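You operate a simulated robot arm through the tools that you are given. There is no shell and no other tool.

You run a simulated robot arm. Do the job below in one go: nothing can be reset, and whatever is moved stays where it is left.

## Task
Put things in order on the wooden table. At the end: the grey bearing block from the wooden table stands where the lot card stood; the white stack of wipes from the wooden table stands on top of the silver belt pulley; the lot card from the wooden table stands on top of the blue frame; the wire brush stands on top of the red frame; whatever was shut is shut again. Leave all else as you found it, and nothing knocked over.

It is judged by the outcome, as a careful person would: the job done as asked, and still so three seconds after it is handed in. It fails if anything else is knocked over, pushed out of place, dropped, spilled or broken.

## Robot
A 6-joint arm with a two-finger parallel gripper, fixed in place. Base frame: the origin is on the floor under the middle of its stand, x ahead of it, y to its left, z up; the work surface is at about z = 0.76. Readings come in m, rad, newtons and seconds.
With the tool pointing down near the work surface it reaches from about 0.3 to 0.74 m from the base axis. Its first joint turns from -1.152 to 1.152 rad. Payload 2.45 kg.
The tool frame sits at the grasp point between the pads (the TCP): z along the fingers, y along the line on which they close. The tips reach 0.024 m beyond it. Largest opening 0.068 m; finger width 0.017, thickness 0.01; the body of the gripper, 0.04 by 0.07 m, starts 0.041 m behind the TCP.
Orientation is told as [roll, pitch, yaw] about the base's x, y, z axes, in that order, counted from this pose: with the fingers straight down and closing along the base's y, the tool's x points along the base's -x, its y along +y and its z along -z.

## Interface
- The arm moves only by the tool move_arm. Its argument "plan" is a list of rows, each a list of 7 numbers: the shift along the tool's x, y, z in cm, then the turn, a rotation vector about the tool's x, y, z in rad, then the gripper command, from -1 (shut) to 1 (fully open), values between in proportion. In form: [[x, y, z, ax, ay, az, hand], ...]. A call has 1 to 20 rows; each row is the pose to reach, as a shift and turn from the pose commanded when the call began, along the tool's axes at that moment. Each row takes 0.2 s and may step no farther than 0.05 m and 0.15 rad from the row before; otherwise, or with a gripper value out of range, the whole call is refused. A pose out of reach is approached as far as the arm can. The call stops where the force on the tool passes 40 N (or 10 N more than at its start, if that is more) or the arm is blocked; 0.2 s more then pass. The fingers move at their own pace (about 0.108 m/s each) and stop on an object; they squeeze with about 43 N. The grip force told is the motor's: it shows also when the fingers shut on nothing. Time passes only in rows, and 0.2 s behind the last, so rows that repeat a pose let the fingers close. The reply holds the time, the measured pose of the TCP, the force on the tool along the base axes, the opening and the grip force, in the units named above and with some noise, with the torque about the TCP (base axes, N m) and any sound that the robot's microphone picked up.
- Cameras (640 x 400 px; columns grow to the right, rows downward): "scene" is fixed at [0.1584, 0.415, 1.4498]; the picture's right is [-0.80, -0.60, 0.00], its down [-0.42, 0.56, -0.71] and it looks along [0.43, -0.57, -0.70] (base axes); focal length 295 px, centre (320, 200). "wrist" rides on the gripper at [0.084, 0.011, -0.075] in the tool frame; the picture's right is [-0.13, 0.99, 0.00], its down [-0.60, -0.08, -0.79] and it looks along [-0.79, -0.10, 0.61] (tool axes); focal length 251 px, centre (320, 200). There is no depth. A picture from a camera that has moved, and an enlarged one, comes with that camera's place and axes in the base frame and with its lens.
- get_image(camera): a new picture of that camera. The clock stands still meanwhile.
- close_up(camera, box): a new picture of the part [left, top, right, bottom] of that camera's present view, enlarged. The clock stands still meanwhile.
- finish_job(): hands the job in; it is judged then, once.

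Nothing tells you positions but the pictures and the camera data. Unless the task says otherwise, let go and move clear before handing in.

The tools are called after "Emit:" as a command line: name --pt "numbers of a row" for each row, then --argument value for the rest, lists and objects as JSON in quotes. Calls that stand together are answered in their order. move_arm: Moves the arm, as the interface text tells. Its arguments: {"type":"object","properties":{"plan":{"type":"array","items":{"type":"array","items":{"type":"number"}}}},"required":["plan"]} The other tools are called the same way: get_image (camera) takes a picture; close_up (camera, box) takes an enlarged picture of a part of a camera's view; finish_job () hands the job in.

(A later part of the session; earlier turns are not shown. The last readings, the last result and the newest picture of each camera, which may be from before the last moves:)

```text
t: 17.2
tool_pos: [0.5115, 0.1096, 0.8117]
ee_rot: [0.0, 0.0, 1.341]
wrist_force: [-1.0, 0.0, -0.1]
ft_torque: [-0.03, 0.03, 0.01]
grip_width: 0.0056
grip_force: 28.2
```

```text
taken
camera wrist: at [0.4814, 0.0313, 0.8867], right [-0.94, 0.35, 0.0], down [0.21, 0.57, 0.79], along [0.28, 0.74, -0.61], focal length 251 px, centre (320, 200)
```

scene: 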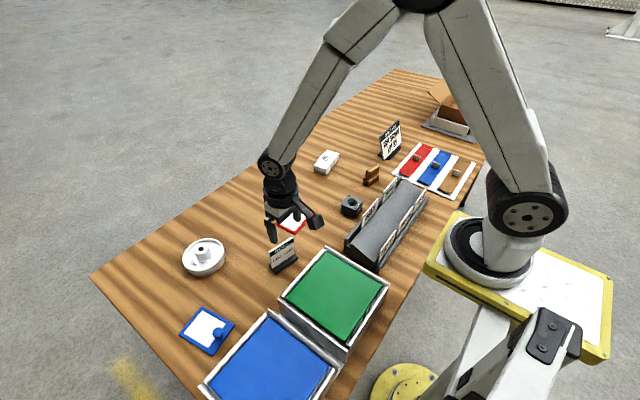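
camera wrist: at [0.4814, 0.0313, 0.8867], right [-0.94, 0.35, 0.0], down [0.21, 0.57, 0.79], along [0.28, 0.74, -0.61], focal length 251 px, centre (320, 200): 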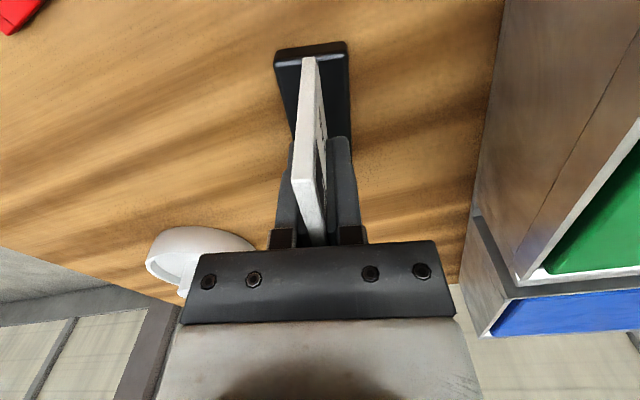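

The card is gripped at 5.6 mm. I'll lift it straight up, then carry it over the blue frame while turning it square across the frame.

Emit:
move_arm --pt "0 0 -1 0 0 0 -1" --pt "0 0 -3.5 0 0 0 -1" --pt "0 0 -7 0 0 0 -1" --pt "0 0 -10 0 0 0 -1" --pt "-3.4 0.43 -10 0 0 -0.057 -1" --pt "-6.9 0.86 -10 0 0 -0.114 -1" --pt "-10.3 1.29 -10 0 0 -0.171 -1" --pt "-13.8 1.71 -10 0 0 -0.229 -1" --pt "-17.2 2.14 -10 0 0 -0.286 -1" --pt "-20.7 2.57 -10 0 0 -0.343 -1" --pt "-24.1 3.0 -10 0 0 -0.4 -1" --pt "-24.1 3.0 -10 0 0 -0.4 -1" --pt "-24.1 3.0 -10 0 0 -0.4 -1"

Emit:
get_image --camera "wrist"

Emit:
get_image --camera "scene"

```text
t: 20.0
tool_pos: [0.538, 0.3505, 0.912]
ee_rot: [0.001, 0.001, 1.741]
wrist_force: [0.1, 0.3, -1.6]
ft_torque: [0.02, -0.03, -0.02]
grip_width: 0.006
grip_force: 28.6
```

```text
taken
camera wrist: at [0.5416, 0.2676, 0.9852], right [-1.0, -0.04, 0.0], down [-0.02, 0.61, 0.79], along [-0.03, 0.79, -0.61], focal length 251 px, centre (320, 200)
```

wrist: 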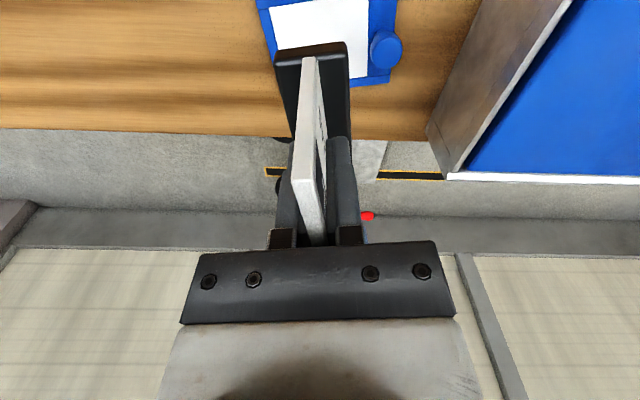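

```text
taken
```

scene: 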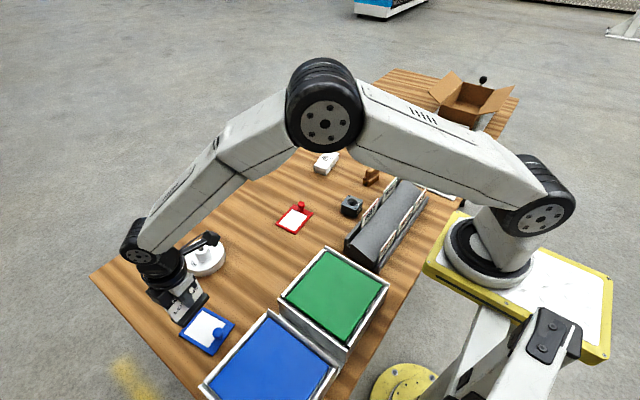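

The card is held steady over the frame. I'll lower it to about 2 cm above the frame and check the alignment.

Emit:
move_arm --pt "0 0 2.5 0 0 0 -1" --pt "0 0 5 0 0 0 -1" --pt "0 0 7 0 0 0 -1" --pt "0 0 7 0 0 0 -1"

Emit:
get_image --camera "wrist"

Emit:
close_up --camera "wrist" --box '[220, 0, 420, 130]'

Emit:
close_up --camera "scene" --box '[150, 270, 260, 370]'

```text
t: 21.0
tool_pos: [0.5375, 0.3508, 0.8413]
ee_rot: [0.001, -0.002, 1.741]
wrist_force: [0.1, -0.3, -1.0]
ft_torque: [0.04, -0.01, 0.03]
grip_width: 0.0058
grip_force: 28.8
```

```text
taken
camera wrist: at [0.5405, 0.2674, 0.9151], right [-1.0, -0.04, 0.0], down [-0.03, 0.61, 0.79], along [-0.03, 0.79, -0.61], focal length 251 px, centre (320, 200)
```

wrist: 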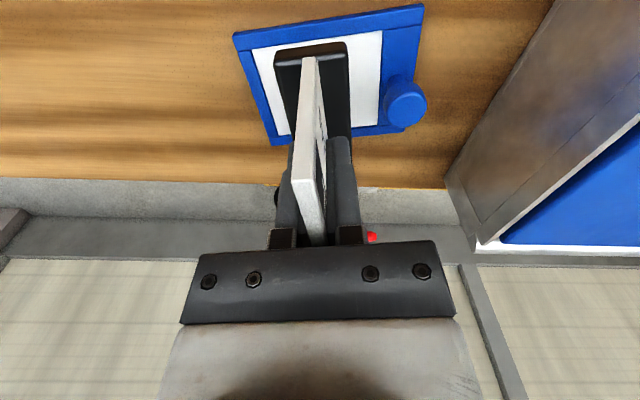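

```text
3.08 times, centred on (320, 65) of wrist
camera zoom: at [0.5405, 0.2674, 0.9151], right [-1.0, -0.04, 0.0], down [-0.03, 0.61, 0.79], along [-0.03, 0.79, -0.61], focal length 774 px, centre (320, 615)
```

zoom: 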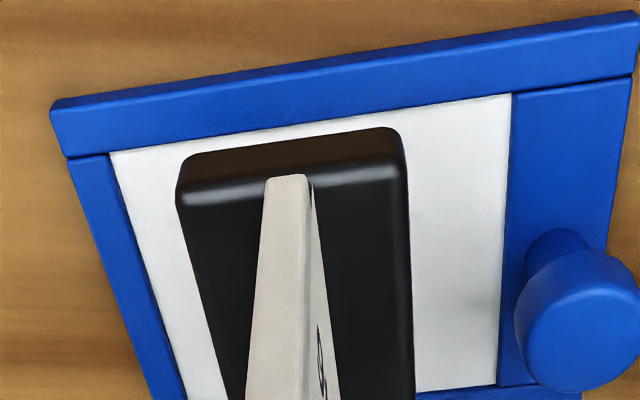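

```text
4.00 times, centred on (205, 320) of scene
camera zoom: at [0.1584, 0.415, 1.4498], right [-0.8, -0.6, 0.0], down [-0.42, 0.56, -0.71], along [0.43, -0.57, -0.7], focal length 1182 px, centre (780, -280)
```

zoom: 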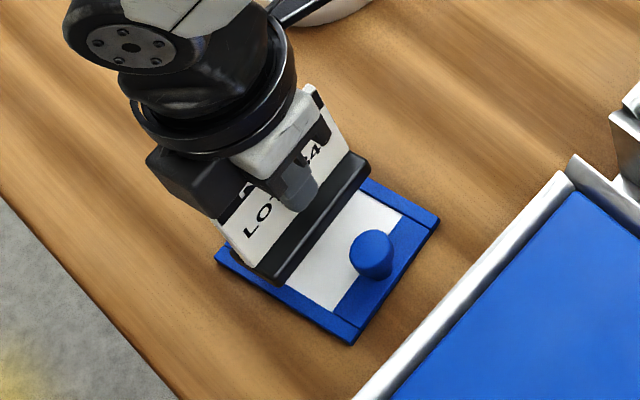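

The card sits squarely over the frame, clear of the knob. I'll lower the last part in small steps and watch the force.

Emit:
move_arm --pt "0.1 0 0.8 0 0 0 -1" --pt "0.1 0 1.4 0 0 0 -1" --pt "0.1 0 1.6 0 0 0 -1" --pt "0.1 0 1.6 0 0 0 -1"

Emit:
close_up --camera "wrist" --box '[220, 0, 420, 130]'

Emit:
close_up --camera "scene" --box '[170, 290, 240, 350]'

```text
t: 22.0
tool_pos: [0.5377, 0.3507, 0.8247]
ee_rot: [0.001, -0.001, 1.741]
wrist_force: [-0.4, 0.7, -1.2]
ft_torque: [0.0, 0.04, -0.02]
grip_width: 0.0057
grip_force: 29.1
```

```text
3.08 times, centred on (320, 65) of wrist
camera zoom: at [0.5408, 0.267, 0.8991], right [-1.0, -0.04, 0.0], down [-0.02, 0.61, 0.79], along [-0.03, 0.79, -0.61], focal length 774 px, centre (320, 615)
```

zoom: 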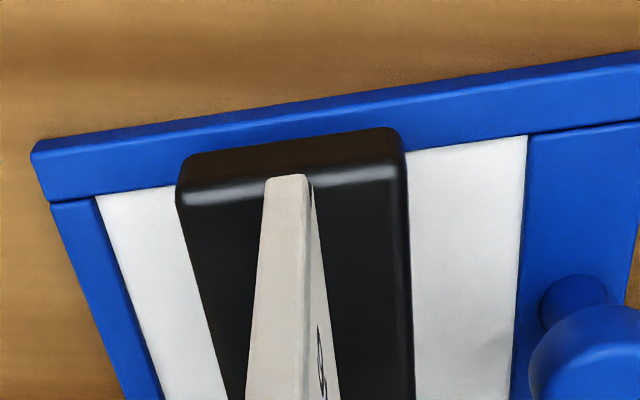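

```text
6.67 times, centred on (205, 320) of scene
camera zoom: at [0.1584, 0.415, 1.4498], right [-0.8, -0.6, 0.0], down [-0.42, 0.56, -0.71], along [0.43, -0.57, -0.7], focal length 1969 px, centre (1087, -600)
```

zoom: 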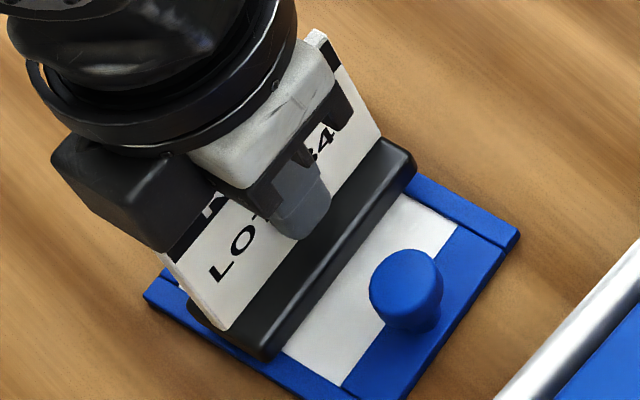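

The base ends line up with the frame's edges to about 1 mm. I'll continue down in small increments until I feel contact.

Emit:
move_arm --pt "0.1 0 0.2 0 0 0 -1" --pt "0.1 0 0.3 0 0 0 -1"

Emit:
move_arm --pt "0 0 0.1 0 0 0 -1" --pt "0 0 0.15 0 0 0 -1"

```text
t: 22.6
tool_pos: [0.5378, 0.3495, 0.8231]
ee_rot: [0.0, -0.001, 1.741]
wrist_force: [-0.1, 0.3, -0.5]
ft_torque: [-0.04, 0.01, 0.0]
grip_width: 0.0057
grip_force: 28.1
```

```text
t: 23.2
tool_pos: [0.538, 0.3503, 0.8216]
ee_rot: [0.0, -0.001, 1.742]
wrist_force: [-0.3, -0.2, -2.2]
ft_torque: [-0.03, -0.01, 0.03]
grip_width: 0.0059
grip_force: 28.8
```

Emit:
move_arm --pt "0 0 0.1 0 0 0 -1" --pt "0 0 0.1 0 0 0 -1"

Emit:
move_arm --pt "0 0 0.1 0 0 0 -1" --pt "0 0 0.1 0 0 0 -1"

Emit:
close_up --camera "scene" --box '[170, 290, 240, 350]'

```text
t: 23.8
tool_pos: [0.5366, 0.3501, 0.82]
ee_rot: [0.0, 0.0, 1.741]
wrist_force: [0.4, -0.6, -0.3]
ft_torque: [-0.01, -0.02, 0.01]
grip_width: 0.0056
grip_force: 27.9
```

```text
t: 24.4
tool_pos: [0.5356, 0.3487, 0.8187]
ee_rot: [0.0, -0.001, 1.741]
wrist_force: [0.2, 0.4, -0.1]
ft_torque: [-0.02, -0.01, 0.04]
grip_width: 0.0057
grip_force: 28.4
```

```text
6.67 times, centred on (205, 320) of scene
camera zoom: at [0.1584, 0.415, 1.4498], right [-0.8, -0.6, 0.0], down [-0.42, 0.56, -0.71], along [0.43, -0.57, -0.7], focal length 1969 px, centre (1087, -600)
```

zoom: 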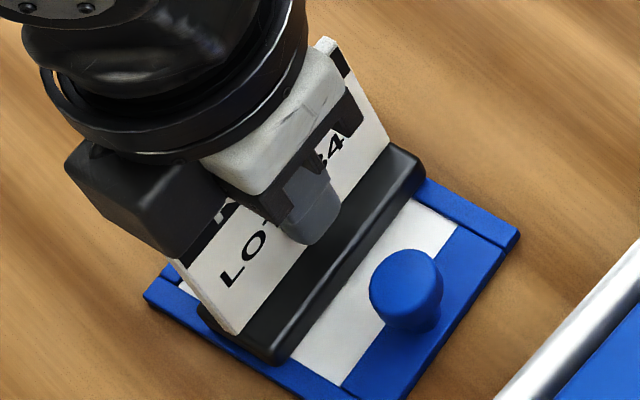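

Emit:
move_arm --pt "0 0 0.1 0 0 0 -1" --pt "0 0 0.1 0 0 0 -1"

Emit:
move_arm --pt "0 0 0.1 0 0 0 -1" --pt "0 0 0.1 0 0 0 -1"

Emit:
close_up --camera "wrist" --box '[220, 0, 420, 130]'

```text
t: 25.0
tool_pos: [0.5388, 0.3498, 0.8189]
ee_rot: [0.001, 0.001, 1.741]
wrist_force: [-0.6, -0.5, 0.5]
ft_torque: [-0.03, 0.01, -0.03]
grip_width: 0.0058
grip_force: 28.4
```

```text
t: 25.6
tool_pos: [0.5378, 0.3502, 0.8181]
ee_rot: [0.0, 0.0, 1.743]
wrist_force: [-1.3, -2.4, 13.0]
ft_torque: [-0.23, 0.16, -0.02]
grip_width: 0.0057
grip_force: 28.5
```

```text
3.08 times, centred on (320, 65) of wrist
camera zoom: at [0.5408, 0.2659, 0.8923], right [-1.0, -0.04, 0.0], down [-0.03, 0.61, 0.79], along [-0.03, 0.79, -0.61], focal length 774 px, centre (320, 615)
```

zoom: 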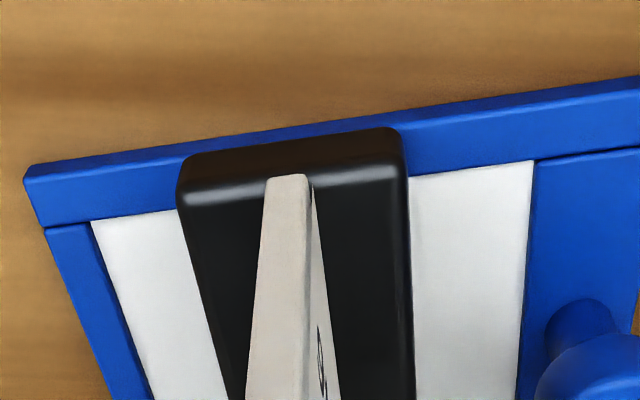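

Contact felt: the card is resting on the frame rails. I'll ease off slightly, open partway and rise straight up.

Emit:
move_arm --pt "0 0 -0.05 0 0 0 -1" --pt "0 0 -0.05 0 0 0 -0.8" --pt "0 0 -0.05 0 0 0 -0.5" --pt "0 0 -0.05 0 0 0 -0.3" --pt "0 0 -0.05 0 0 0 -0.3"

Emit:
close_up --camera "wrist" --box '[200, 0, 440, 180]'

Emit:
close_up --camera "scene" --box '[170, 290, 240, 350]'

```text
t: 26.8
tool_pos: [0.5377, 0.3499, 0.8178]
ee_rot: [0.0, 0.0, 1.744]
wrist_force: [-0.6, -1.0, -0.3]
ft_torque: [0.02, 0.0, 0.0]
grip_width: 0.0238
grip_force: 0.0
```

```text
2.22 times, centred on (320, 90) of wrist
camera zoom: at [0.5403, 0.2659, 0.8918], right [-1.0, -0.04, 0.0], down [-0.02, 0.61, 0.79], along [-0.03, 0.79, -0.61], focal length 559 px, centre (320, 444)
```

zoom: 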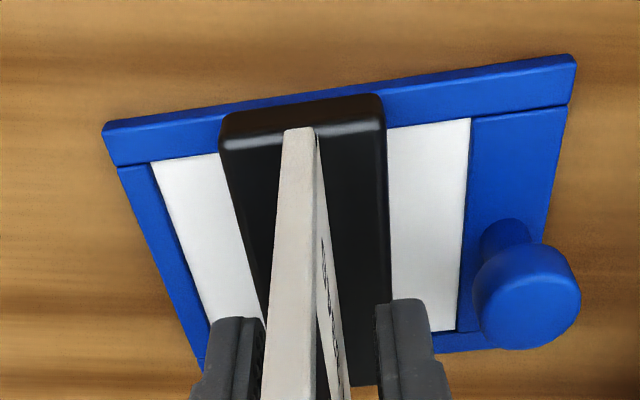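

```text
6.67 times, centred on (205, 320) of scene
camera zoom: at [0.1584, 0.415, 1.4498], right [-0.8, -0.6, 0.0], down [-0.42, 0.56, -0.71], along [0.43, -0.57, -0.7], focal length 1969 px, centre (1087, -600)
```

zoom: 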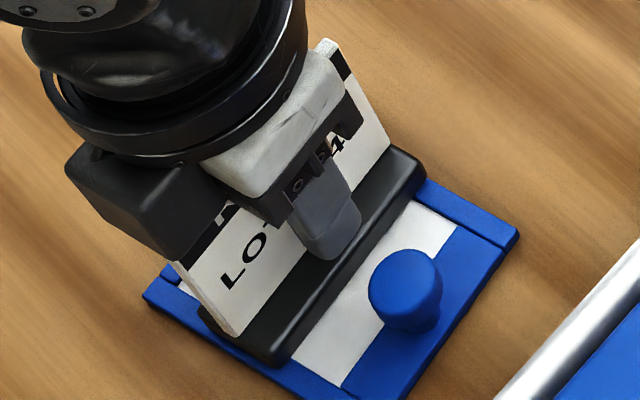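

The card stands on the blue frame on its own. I'll rise clear and travel to above the bearing block, turned so the fingers close along x and the camera stays away from the tags.

Emit:
move_arm --pt "0 0 -2 0 0 0 -0.3" --pt "0 0 -5 0 0 0 -0.3" --pt "0 0 -9 0 0 0 -0.3" --pt "0 0 -12 0 0 0 -0.3" --pt "4.16 1.3 -12 0 0 0.007 0" --pt "8.32 2.6 -12 0 0 0.014 0.5" --pt "12.5 3.9 -12 0 0 0.02 1" --pt "16.6 5.2 -12 0 0 0.027 1" --pt "20.8 6.5 -12 0 0 0.034 1" --pt "25 7.8 -12 0 0 0.041 1" --pt "29.1 9.1 -12 0 0 0.048 1" --pt "33.3 10.4 -12 0 0 0.055 1" --pt "37.5 11.7 -12 0 0 0.062 1" --pt "41.6 13 -12 0 0 0.068 1" --pt "45.8 14.3 -12 0 0 0.075 1" --pt "49.9 15.6 -12 0 0 0.082 1" --pt "49.9 15.6 -12 0 0 0.082 1" --pt "49.9 15.6 -12 0 0 0.082 1"

Emit:
get_image --camera "wrist"

Emit:
get_image --camera "scene"

Emit:
close_up --camera "scene" --box '[170, 270, 260, 360]'

```text
t: 30.6
tool_pos: [0.4724, -0.1699, 0.9398]
ee_rot: [0.0, 0.0, 1.659]
wrist_force: [0.2, 0.8, 0.0]
ft_torque: [-0.03, 0.0, 0.0]
grip_width: 0.068
grip_force: 0.0
```

```text
taken
camera wrist: at [0.4684, -0.2528, 1.0132], right [-1.0, 0.04, 0.0], down [0.03, 0.61, 0.79], along [0.03, 0.79, -0.61], focal length 251 px, centre (320, 200)
```

wrist: 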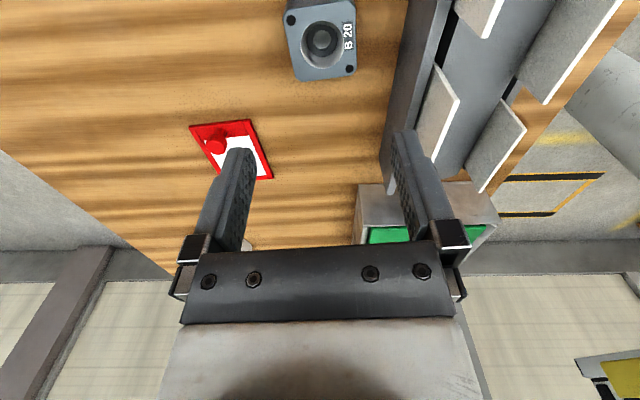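

```text
taken
```

scene: 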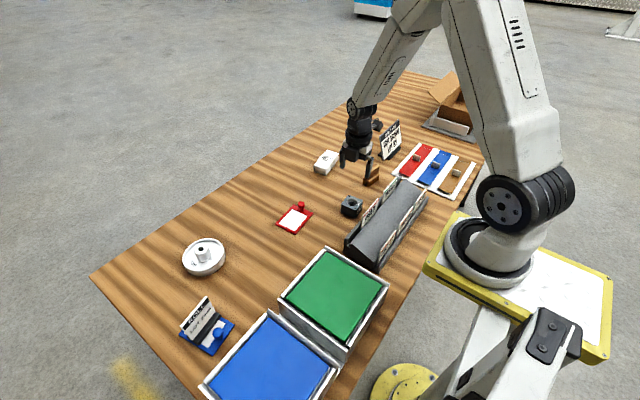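

```text
4.44 times, centred on (215, 315) of scene
camera zoom: at [0.1584, 0.415, 1.4498], right [-0.8, -0.6, 0.0], down [-0.42, 0.56, -0.71], along [0.43, -0.57, -0.7], focal length 1313 px, centre (787, -311)
```

zoom: 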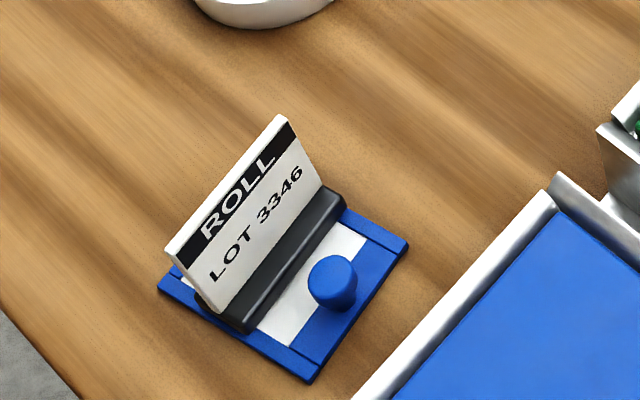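

The lot card stands well on the blue frame. I'll zoom in on the block and the gap to the rack from this angle.

Emit:
close_up --camera "wrist" --box '[250, 0, 450, 125]'

```text
3.20 times, centred on (350, 62) of wrist
camera zoom: at [0.4684, -0.2528, 1.0132], right [-1.0, 0.04, 0.0], down [0.03, 0.61, 0.79], along [0.03, 0.79, -0.61], focal length 805 px, centre (224, 640)
```

zoom: 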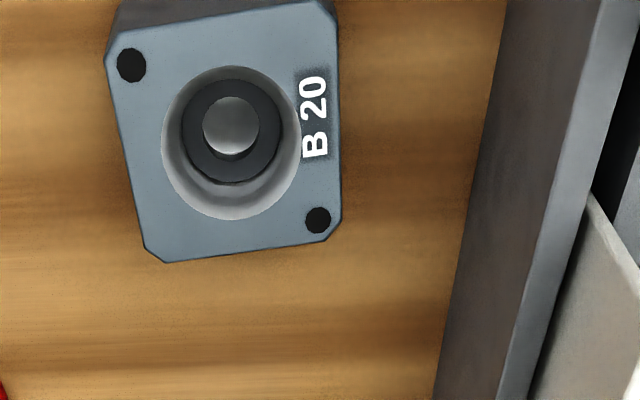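

Block centre is (0.470, −0.1695) and the rack wall is about 4.5 cm away, so there is enough finger room. I'll correct 2 mm and descend.

Emit:
move_arm --pt "0 0.2 3 0 0 0 1" --pt "0 0.2 6 0 0 0 1" --pt "0 0.2 9 0 0 0 1" --pt "0 0.2 11 0 0 0 1" --pt "0 0.2 11 0 0 0 1"

Emit:
get_image --camera "wrist"

Emit:
close_up --camera "scene" --box '[310, 150, 430, 240]'

```text
t: 31.8
tool_pos: [0.4651, -0.168, 0.8292]
ee_rot: [-0.001, 0.001, 1.656]
wrist_force: [1.2, 0.2, 0.8]
ft_torque: [-0.02, -0.03, 0.0]
grip_width: 0.0677
grip_force: 0.1
```

```text
taken
camera wrist: at [0.4623, -0.2523, 0.9035], right [-1.0, 0.04, 0.0], down [0.02, 0.61, 0.79], along [0.03, 0.79, -0.61], focal length 251 px, centre (320, 200)
```

wrist: 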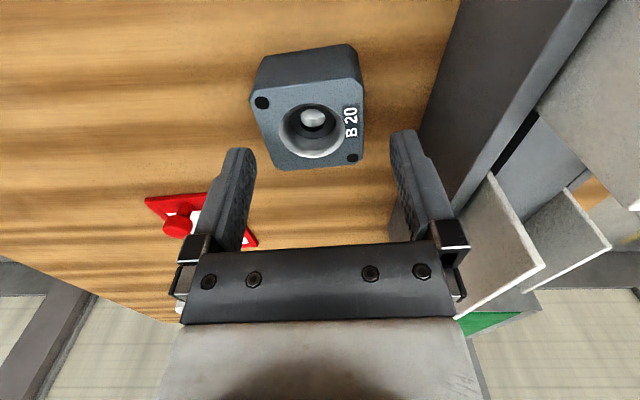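

```text
4.44 times, centred on (370, 195) of scene
camera zoom: at [0.1584, 0.415, 1.4498], right [-0.8, -0.6, 0.0], down [-0.42, 0.56, -0.71], along [0.43, -0.57, -0.7], focal length 1313 px, centre (98, 222)
```

zoom: 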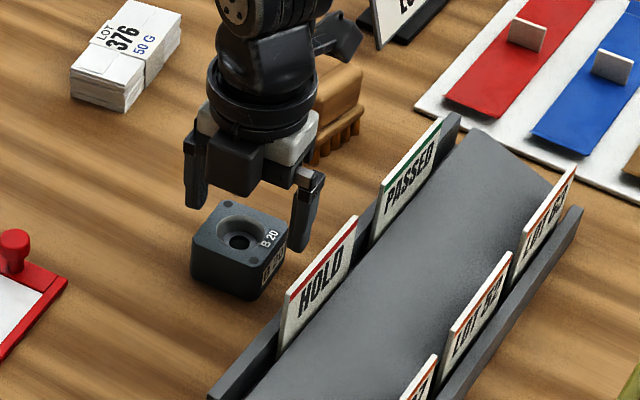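

The arm settled a few mm off, so I'll zoom in to fix the centring before going lower.

Emit:
close_up --camera "wrist" --box '[220, 30, 430, 180]'

Emit:
move_arm --pt "0 0 0 0 0 0 1" --pt "0 0 0 0 0 0 1"

```text
2.67 times, centred on (325, 105) of wrist
camera zoom: at [0.4623, -0.2523, 0.9035], right [-1.0, 0.04, 0.0], down [0.02, 0.61, 0.79], along [0.03, 0.79, -0.61], focal length 670 px, centre (307, 453)
```

zoom: 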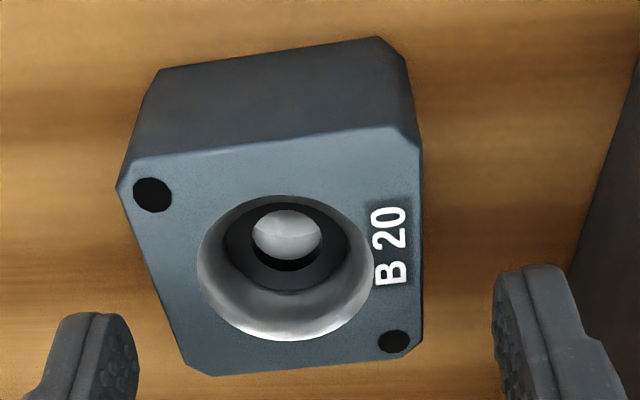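

```text
t: 32.4
tool_pos: [0.4657, -0.1689, 0.8308]
ee_rot: [0.0, 0.0, 1.659]
wrist_force: [0.2, 0.2, 0.1]
ft_torque: [-0.01, 0.02, 0.01]
grip_width: 0.068
grip_force: 0.1
```

Emit:
move_arm --pt "0.1 -0.45 0 0 0 0 1" --pt "0.1 -0.45 0 0 0 0 1" --pt "0.1 -0.45 1.5 0 0 0 1" --pt "0.1 -0.45 3 0 0 0 1" --pt "0.1 -0.45 4.1 0 0 0 1" --pt "0.1 -0.45 4.1 0 0 0 1"

Emit:
get_image --camera "wrist"

Emit:
close_up --camera "scene" --box '[320, 170, 400, 230]'

```text
t: 33.8
tool_pos: [0.4688, -0.1693, 0.7874]
ee_rot: [0.001, 0.0, 1.659]
wrist_force: [0.6, 0.6, -0.5]
ft_torque: [0.01, 0.03, -0.02]
grip_width: 0.0679
grip_force: 0.1
```

```text
taken
camera wrist: at [0.4666, -0.253, 0.8613], right [-1.0, 0.04, 0.0], down [0.03, 0.61, 0.79], along [0.03, 0.79, -0.61], focal length 251 px, centre (320, 200)
```

wrist: 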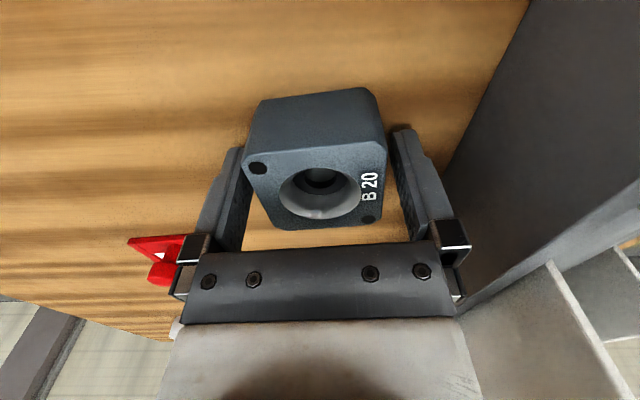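

```text
6.67 times, centred on (360, 200) of scene
camera zoom: at [0.1584, 0.415, 1.4498], right [-0.8, -0.6, 0.0], down [-0.42, 0.56, -0.71], along [0.43, -0.57, -0.7], focal length 1969 px, centre (53, 200)
```

zoom: 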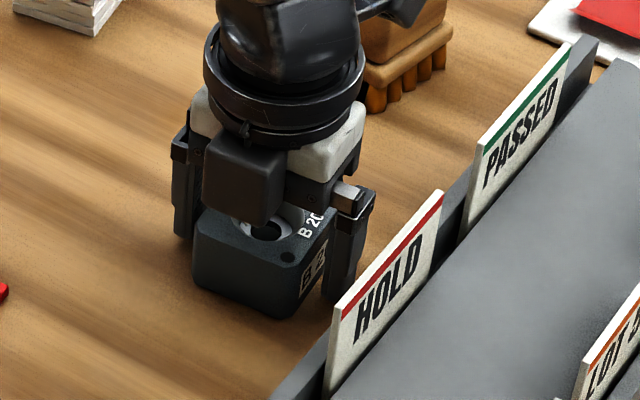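

The fingers are on both sides of the block. I'll close the grip.

Emit:
move_arm --pt "0 0 0 0 0 0 0.7" --pt "0 0 0 0 0 0 0.5" --pt "0 0 0 0 0 0 0" --pt "0 0 0 0 0 0 -1" --pt "0 0 0 0 0 0 -1"

```text
t: 35.0
tool_pos: [0.4704, -0.169, 0.7878]
ee_rot: [0.001, -0.002, 1.658]
wrist_force: [-1.0, -0.6, 0.3]
ft_torque: [-0.04, -0.03, 0.01]
grip_width: 0.0538
grip_force: 43.6
```

The block is gripped at 53.8 mm. I'll lift it and carry it to the lot card's old spot at (0.510, 0.111).

Emit:
move_arm --pt "0 0 -1 0 0 0 -1" --pt "0 0 -4 0 0 0 -1" --pt "0 0 -8 0 0 0 -1" --pt "0 0 -12 0 0 0 -1" --pt "-3.9 -0.91 -12 0 0 0 -1" --pt "-7.9 -1.82 -12 0 0 0 -1" --pt "-11.8 -2.73 -12 0 0 0 -1" --pt "-15.7 -3.64 -12 0 0 0 -1" --pt "-19.7 -4.56 -12 0 0 0 -1" --pt "-23.6 -5.47 -12 0 0 0 -1" --pt "-27.5 -6.38 -12 0 0 0 -1" --pt "-27.5 -6.38 -12 0 0 0 -1" --pt "-27.5 -6.38 -12 0 0 0 -1"

Emit:
get_image --camera "scene"

Emit:
get_image --camera "wrist"

```text
t: 37.8
tool_pos: [0.5105, 0.1093, 0.9062]
ee_rot: [0.0, 0.0, 1.657]
wrist_force: [-0.3, 0.0, -4.5]
ft_torque: [0.02, -0.05, 0.01]
grip_width: 0.054
grip_force: 42.7
```

```text
taken
```

scene: 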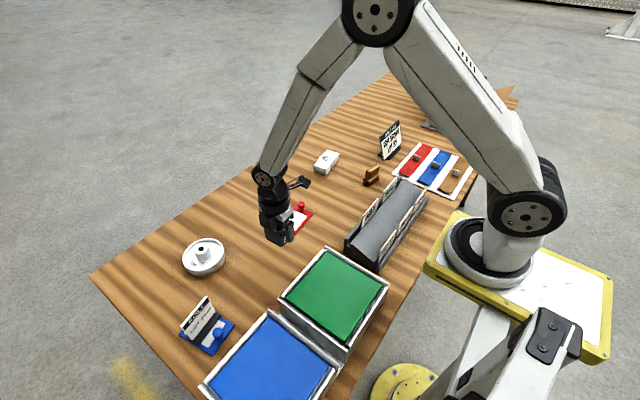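

```text
taken
camera wrist: at [0.5065, 0.0258, 0.98], right [-1.0, 0.04, 0.0], down [0.03, 0.61, 0.79], along [0.03, 0.79, -0.61], focal length 251 px, centre (320, 200)
```

wrist: 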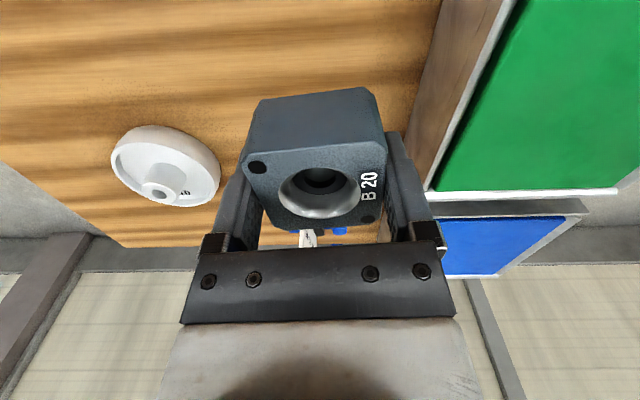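

Emit:
move_arm --pt "-0.15 0 3 0 0 0 -1" --pt "-0.15 0 6 0 0 0 -1" --pt "-0.15 0 9 0 0 0 -1" --pt "-0.15 0 11 0 0 0 -1" --pt "-0.15 0 11.5 0 0 0 -1" --pt "-0.15 0 11.5 0 0 0 -1"

Emit:
close_up --camera "scene" --box '[220, 190, 340, 290]'

```text
t: 39.2
tool_pos: [0.5106, 0.1118, 0.7907]
ee_rot: [-0.001, -0.002, 1.66]
wrist_force: [-0.3, 0.3, -4.1]
ft_torque: [0.0, -0.01, -0.02]
grip_width: 0.0539
grip_force: 42.8
```

```text
4.00 times, centred on (280, 240) of scene
camera zoom: at [0.1585, 0.415, 1.4498], right [-0.8, -0.6, 0.0], down [-0.42, 0.56, -0.71], along [0.43, -0.57, -0.7], focal length 1182 px, centre (480, 40)
```

zoom: 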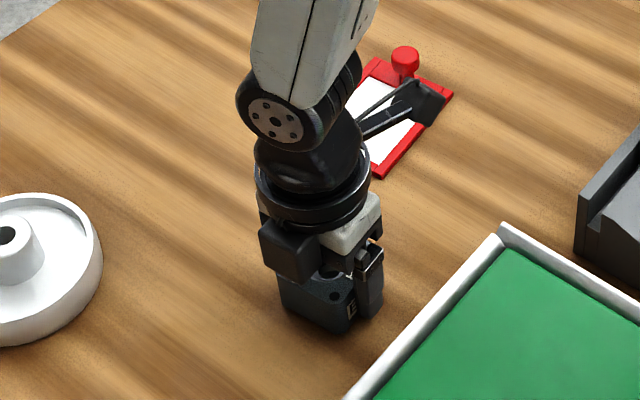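

Emit:
move_arm --pt "0 0 0.1 0 0 0 -1" --pt "0 0 0.15 0 0 0 -1"

Emit:
move_arm --pt "0 0 0.1 0 0 0 -1" --pt "0 0 0.1 0 0 0 -1"

```text
t: 39.8
tool_pos: [0.5111, 0.1119, 0.7904]
ee_rot: [0.001, 0.0, 1.658]
wrist_force: [-0.4, -0.6, -4.3]
ft_torque: [0.03, 0.01, 0.01]
grip_width: 0.0538
grip_force: 42.8
```

```text
t: 40.4
tool_pos: [0.5107, 0.1123, 0.7895]
ee_rot: [0.0, 0.001, 1.657]
wrist_force: [-0.1, -0.3, -4.8]
ft_torque: [0.0, 0.02, 0.0]
grip_width: 0.0534
grip_force: 43.3
```

Emit:
move_arm --pt "0 0 0.1 0 0 0 -1" --pt "0 0 0.1 0 0 0 -1"

Emit:
move_arm --pt "0 0 0.1 0 0 0 -1" --pt "0 0 0.1 0 0 0 -1"

```text
t: 41.0
tool_pos: [0.5109, 0.1121, 0.7893]
ee_rot: [0.001, -0.001, 1.66]
wrist_force: [-0.3, 0.6, -5.2]
ft_torque: [-0.02, -0.01, -0.01]
grip_width: 0.0538
grip_force: 42.5
```

```text
t: 41.6
tool_pos: [0.5093, 0.1113, 0.786]
ee_rot: [0.001, -0.001, 1.66]
wrist_force: [0.5, 0.2, -4.7]
ft_torque: [0.0, 0.0, 0.0]
grip_width: 0.0538
grip_force: 42.8
```

Emit:
move_arm --pt "0 0 0.08 0 0 0 -1" --pt "0 0 0.08 0 0 0 -1"

```text
t: 42.2
tool_pos: [0.5089, 0.1127, 0.7873]
ee_rot: [0.0, 0.001, 1.659]
wrist_force: [-4.2, 0.7, 7.8]
ft_torque: [-0.01, 0.14, -0.01]
grip_width: 0.0539
grip_force: 43.1
```

Contact felt: the block is on the table. I'll release it and rise.

Emit:
move_arm --pt "0 0 -0.03 0 0 0 0.65" --pt "0 0 -0.03 0 0 0 0.75" --pt "0 0 -0.03 0 0 0 1" --pt "0 0 -0.03 0 0 0 1"

Emit:
get_image --camera "wrist"

```text
t: 43.2
tool_pos: [0.5108, 0.1124, 0.7875]
ee_rot: [0.0, -0.001, 1.66]
wrist_force: [0.6, 0.0, -0.9]
ft_torque: [-0.01, 0.01, -0.03]
grip_width: 0.068
grip_force: 0.1
```

```text
taken
camera wrist: at [0.5065, 0.0285, 0.8614], right [-1.0, 0.04, 0.0], down [0.03, 0.61, 0.79], along [0.03, 0.79, -0.61], focal length 251 px, centre (320, 200)
```

wrist: 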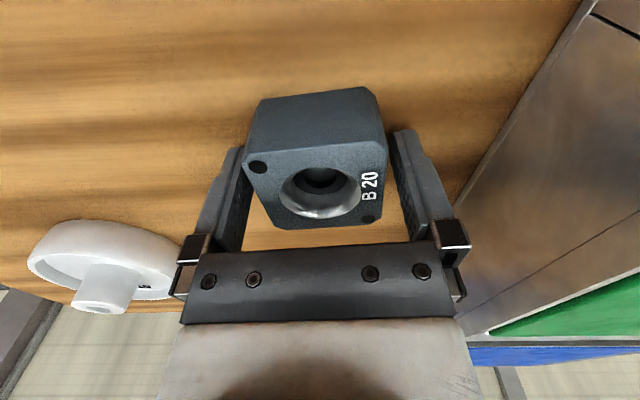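

The block stands at the lot card's old spot. I'll rise and go to the wipes.

Emit:
move_arm --pt "0 0 -3 0 0 0 1" --pt "0 0 -7 0 0 0 1" --pt "0 0 -11 0 0 0 1" --pt "0 0 -14 0 0 0 1" --pt "4.34 -1.2 -14 0 0 -0.007 1" --pt "8.69 -2.39 -14 0 0 -0.014 1" --pt "13.0 -3.59 -14 0 0 -0.021 1" --pt "17.4 -4.78 -14 0 0 -0.028 1" --pt "21.7 -5.98 -14 0 0 -0.035 1" --pt "26.0 -7.17 -14 0 0 -0.042 1" --pt "30.4 -8.37 -14 0 0 -0.049 1" --pt "34.7 -9.56 -14 0 0 -0.056 1" --pt "39.1 -10.76 -14 0 0 -0.063 1" --pt "43.4 -11.95 -14 0 0 -0.07 1" --pt "43.4 -11.95 -14 0 0 -0.07 1" --pt "43.4 -11.95 -14 0 0 -0.07 1"

Emit:
get_image --camera "wrist"

Emit:
close_up --camera "wrist" --box '[240, 0, 400, 100]'

Emit:
get_image --camera "scene"

```text
t: 46.6
tool_pos: [0.6697, -0.3077, 0.9291]
ee_rot: [0.0, 0.0, 1.729]
wrist_force: [-1.1, 0.2, 0.0]
ft_torque: [0.03, 0.01, -0.01]
grip_width: 0.068
grip_force: 0.1
```

```text
taken
camera wrist: at [0.6714, -0.3918, 1.0021], right [-1.0, -0.03, 0.0], down [-0.02, 0.61, 0.79], along [-0.02, 0.79, -0.61], focal length 251 px, centre (320, 200)
```

wrist: 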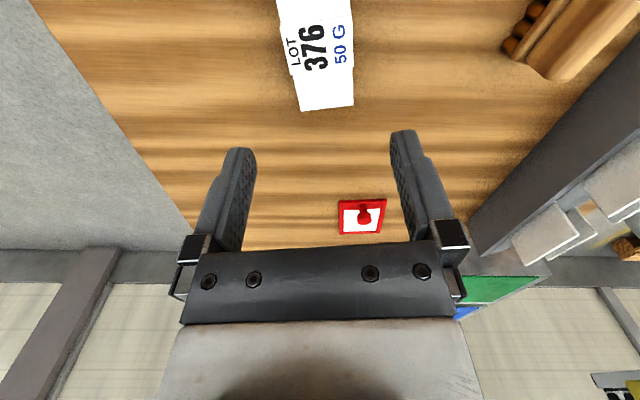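

```text
4.00 times, centred on (320, 50) of wrist
camera zoom: at [0.6714, -0.3918, 1.0021], right [-1.0, -0.03, 0.0], down [-0.02, 0.61, 0.79], along [-0.02, 0.79, -0.61], focal length 1006 px, centre (320, 800)
```

zoom: 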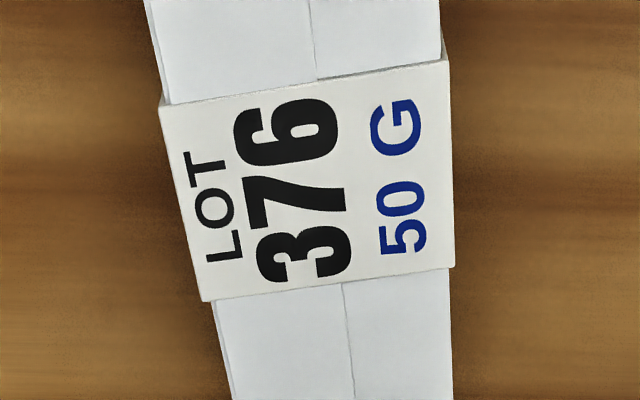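

```text
taken
```

scene: 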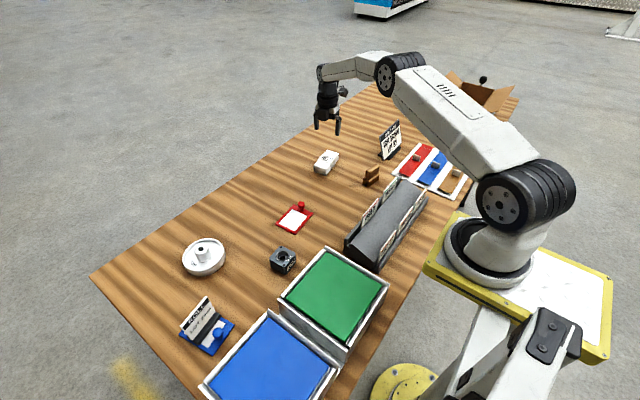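

Wipes centre is about (0.669, −0.310), turned about 9°, and 4.9 cm wide. The gripper is aligned, so I'll descend partway and check reach and centring.

Emit:
move_arm --pt "0.2 0.05 3 0 0 0 1" --pt "0.2 0.05 6 0 0 0 1" --pt "0.2 0.05 9 0 0 0 1" --pt "0.2 0.05 10 0 0 0 1" --pt "0.2 0.05 10 0 0 0 1"

Emit:
get_image --camera "wrist"

Emit:
close_up --camera "wrist" --box '[220, 0, 420, 180]'

```text
t: 47.8
tool_pos: [0.6667, -0.3124, 0.8274]
ee_rot: [0.002, 0.0, 1.73]
wrist_force: [0.3, 0.3, 0.3]
ft_torque: [0.04, -0.01, 0.05]
grip_width: 0.0681
grip_force: 0.0
```

```text
taken
camera wrist: at [0.6691, -0.3949, 0.9013], right [-1.0, -0.03, 0.0], down [-0.02, 0.61, 0.79], along [-0.02, 0.79, -0.61], focal length 251 px, centre (320, 200)
```

wrist: 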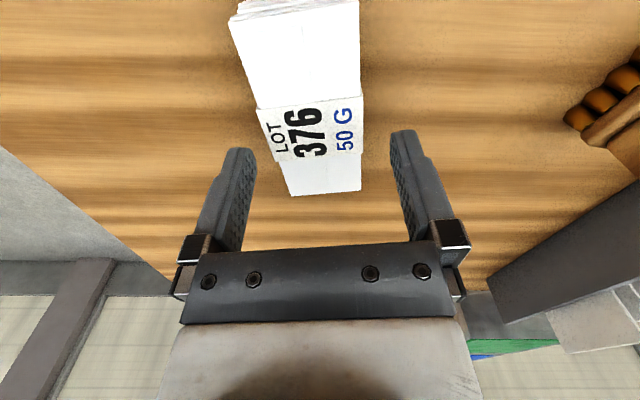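

```text
2.22 times, centred on (320, 90) of wrist
camera zoom: at [0.6691, -0.3949, 0.9013], right [-1.0, -0.03, 0.0], down [-0.02, 0.61, 0.79], along [-0.02, 0.79, -0.61], focal length 559 px, centre (320, 444)
```

zoom: 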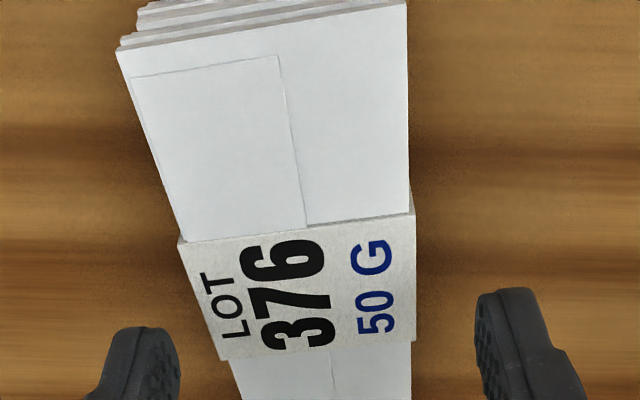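

Emit:
move_arm --pt "0.05 -0.3 0 0 0 0 1" --pt "0.05 -0.3 1.5 0 0 0 1" --pt "0.05 -0.3 3 0 0 0 1" --pt "0.05 -0.3 3.9 0 0 0 1" --pt "0.05 -0.3 3.9 0 0 0 1"

Emit:
get_image --camera "wrist"

Emit:
close_up --camera "scene" --box '[290, 120, 370, 185]'

```text
t: 49.0
tool_pos: [0.6622, -0.3087, 0.791]
ee_rot: [0.001, 0.001, 1.729]
wrist_force: [0.3, -1.2, 0.3]
ft_torque: [-0.01, 0.01, 0.0]
grip_width: 0.068
grip_force: 0.1
out of reach, approached as far as the arm can: row 3, 4, 5
```

```text
taken
camera wrist: at [0.6641, -0.3912, 0.8642], right [-1.0, -0.03, 0.0], down [-0.02, 0.61, 0.79], along [-0.02, 0.79, -0.61], focal length 251 px, centre (320, 200)
```

wrist: 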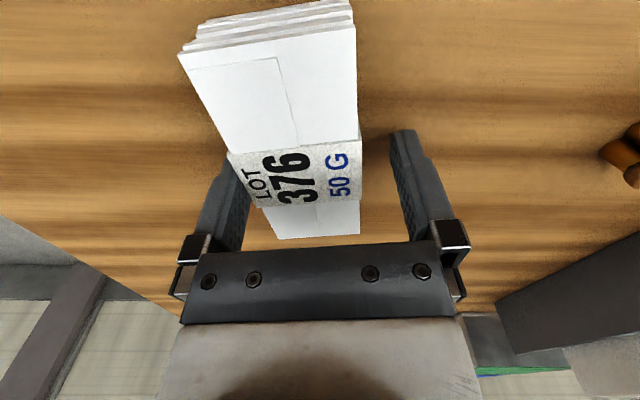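

```text
6.15 times, centred on (330, 152) of scene
camera zoom: at [0.1584, 0.415, 1.4498], right [-0.8, -0.6, 0.0], down [-0.42, 0.56, -0.71], along [0.43, -0.57, -0.7], focal length 1818 px, centre (258, 492)
```

zoom: 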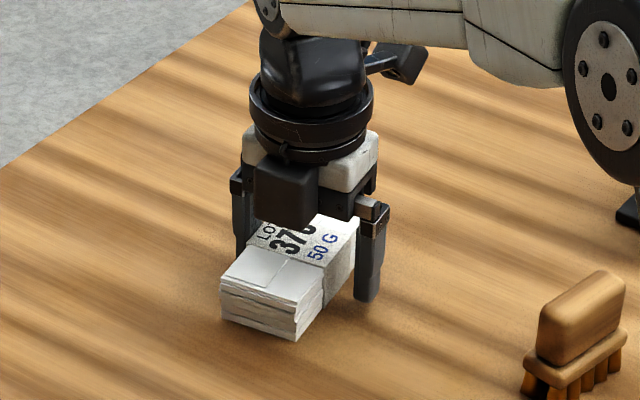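

The exact pose was just out of reach: the TCP stopped about 7 mm short in x, though both fingers still straddle the stack with no contact. I'll settle on a reachable pose there and close. The closing fingers will draw the light stack a few mm to centre.

Emit:
move_arm --pt "0 0.5 -0.2 0 0 0 1" --pt "0 0.5 -0.2 0 0 0 1"

Emit:
get_image --camera "wrist"

```text
t: 49.6
tool_pos: [0.6574, -0.3089, 0.7926]
ee_rot: [0.001, 0.0, 1.73]
wrist_force: [0.2, 0.3, 0.5]
ft_torque: [-0.01, 0.01, -0.01]
grip_width: 0.068
grip_force: 0.1
```

```text
taken
camera wrist: at [0.6595, -0.3922, 0.8668], right [-1.0, -0.03, 0.0], down [-0.02, 0.61, 0.79], along [-0.02, 0.79, -0.61], focal length 251 px, centre (320, 200)
```

wrist: 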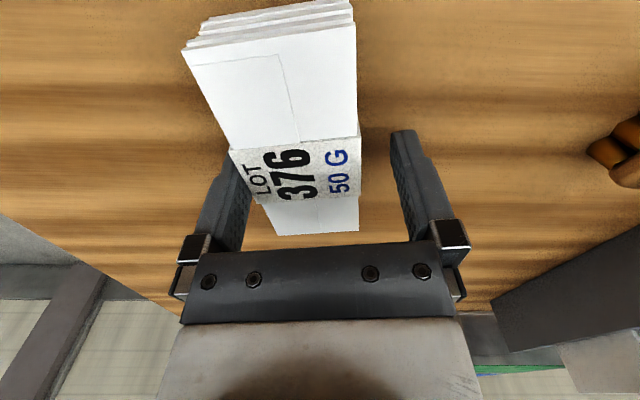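

The commanded pose had been clamped, so that move nudged the stack slightly with the outer finger, which does no harm. I'll close now.

Emit:
move_arm --pt "0 0 0 0 0 0 0.9" --pt "0 0 0 0 0 0 0.8" --pt "0 0 0 0 0 0 0.7" --pt "0 0 0 0 0 0 0.6" --pt "0 0 0 0 0 0 0.5" --pt "0 0 0 0 0 0 0.4" --pt "0 0 0 0 0 0 -1" --pt "0 0 0 0 0 0 -1"

Emit:
get_image --camera "wrist"

Emit:
close_up --camera "scene" --box '[290, 120, 370, 185]'

```text
t: 51.4
tool_pos: [0.657, -0.3094, 0.7924]
ee_rot: [0.0, -0.001, 1.728]
wrist_force: [-0.3, -0.6, 0.1]
ft_torque: [-0.03, -0.02, -0.01]
grip_width: 0.0514
grip_force: 42.8
```

```text
taken
camera wrist: at [0.6595, -0.3922, 0.8667], right [-1.0, -0.03, 0.0], down [-0.02, 0.61, 0.79], along [-0.02, 0.79, -0.61], focal length 251 px, centre (320, 200)
```

wrist: 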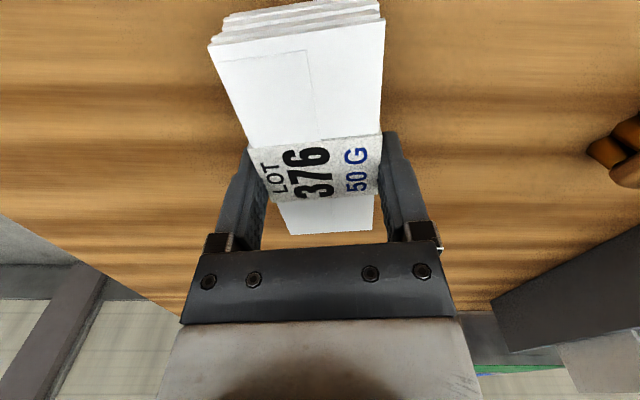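

```text
6.15 times, centred on (330, 152) of scene
camera zoom: at [0.1584, 0.415, 1.4498], right [-0.8, -0.6, 0.0], down [-0.42, 0.56, -0.71], along [0.43, -0.57, -0.7], focal length 1818 px, centre (258, 492)
```

zoom: 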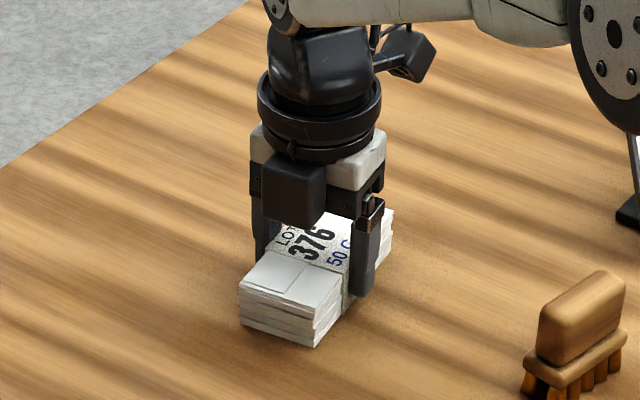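

The wipes are gripped on their band at 51 mm. I'll lift and carry them toward the pulley hub at about (0.689, 0.231), top z≈0.8085.

Emit:
move_arm --pt "0 0 -1 0 0 0 -1" --pt "0 0 -3 0 0 0 -1" --pt "0 0 -6 0 0 0 -1" --pt "0 0 -9 0 0 0 -1" --pt "0 0 -12 0 0 0 -1" --pt "0 0 -12 0 0 0 -1"

Emit:
get_image --camera "wrist"

Emit:
get_image --camera "scene"

```text
t: 52.8
tool_pos: [0.6568, -0.308, 0.9123]
ee_rot: [0.0, 0.001, 1.729]
wrist_force: [-0.1, -0.3, -0.6]
ft_torque: [0.01, 0.01, 0.05]
grip_width: 0.0515
grip_force: 43.3
```

```text
taken
camera wrist: at [0.6593, -0.3914, 0.9864], right [-1.0, -0.03, 0.0], down [-0.02, 0.61, 0.79], along [-0.02, 0.79, -0.61], focal length 251 px, centre (320, 200)
```

wrist: 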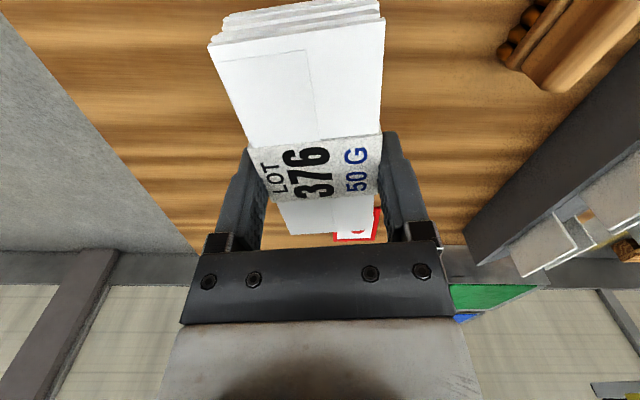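

```text
taken
```

scene: 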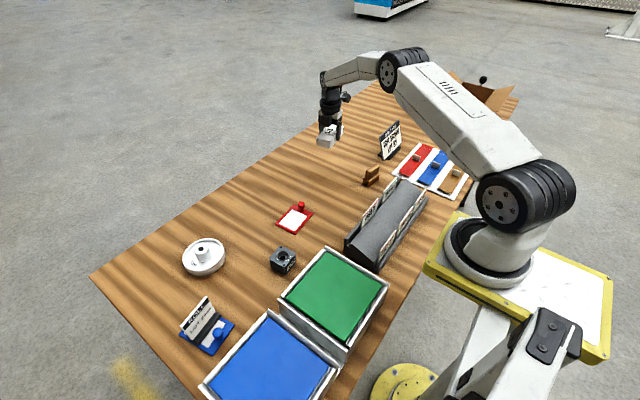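

Emit:
move_arm --pt "-4.1 -0.9 0 0 0 0 -1" --pt "-8.2 -1.8 0 0 0 0 -1" --pt "-12.3 -2.7 0 0 0 0 -1" --pt "-16.4 -3.6 0 0 0 0 -1" --pt "-20.5 -4.5 0 0 0 0 -1" --pt "-24.6 -5.4 0 0 0 0 -1" --pt "-28.7 -6.3 0 0 0 0 -1" --pt "-32.8 -7.2 0 0 0 0 -1" --pt "-36.9 -8.1 0 0 0 0 -1" --pt "-41 -9 0 0 0 0 -1" --pt "-45.1 -9.9 0 0 0 0 -1" --pt "-49.2 -10.8 0 0 0 0 -1" --pt "-53.3 -11.7 0 0 0 0 -1" --pt "-53.3 -11.7 0 0 0 0 -1" --pt "-53.3 -11.7 0 0 0 0 -1"

Emit:
get_image --camera "wrist"

Emit:
close_up --camera "scene" --box '[150, 190, 270, 290]'

```text
t: 56.0
tool_pos: [0.6882, 0.2374, 0.9119]
ee_rot: [0.0, -0.003, 1.728]
wrist_force: [-0.1, -0.9, -1.1]
ft_torque: [-0.01, -0.01, -0.01]
grip_width: 0.0515
grip_force: 42.8
```

```text
taken
camera wrist: at [0.6906, 0.1528, 0.986], right [-1.0, -0.03, 0.0], down [-0.02, 0.61, 0.79], along [-0.02, 0.79, -0.61], focal length 251 px, centre (320, 200)
```

wrist: 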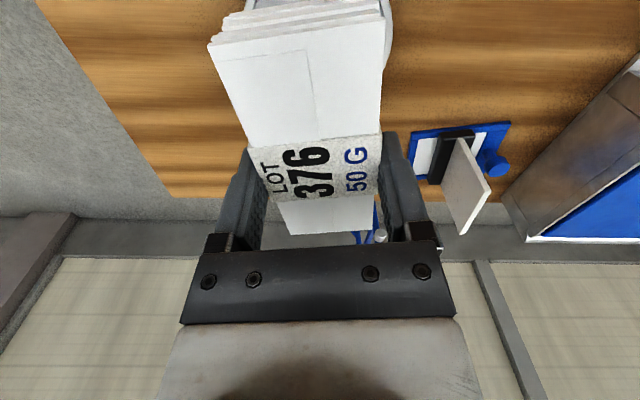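

```text
4.00 times, centred on (210, 240) of scene
camera zoom: at [0.1584, 0.415, 1.4498], right [-0.8, -0.6, 0.0], down [-0.42, 0.56, -0.71], along [0.43, -0.57, -0.7], focal length 1182 px, centre (760, 40)
```

zoom: 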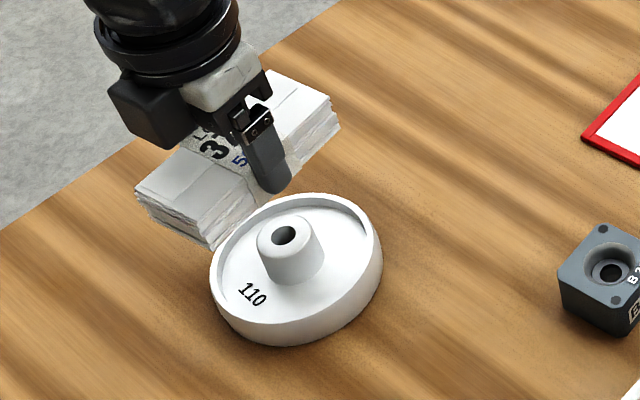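

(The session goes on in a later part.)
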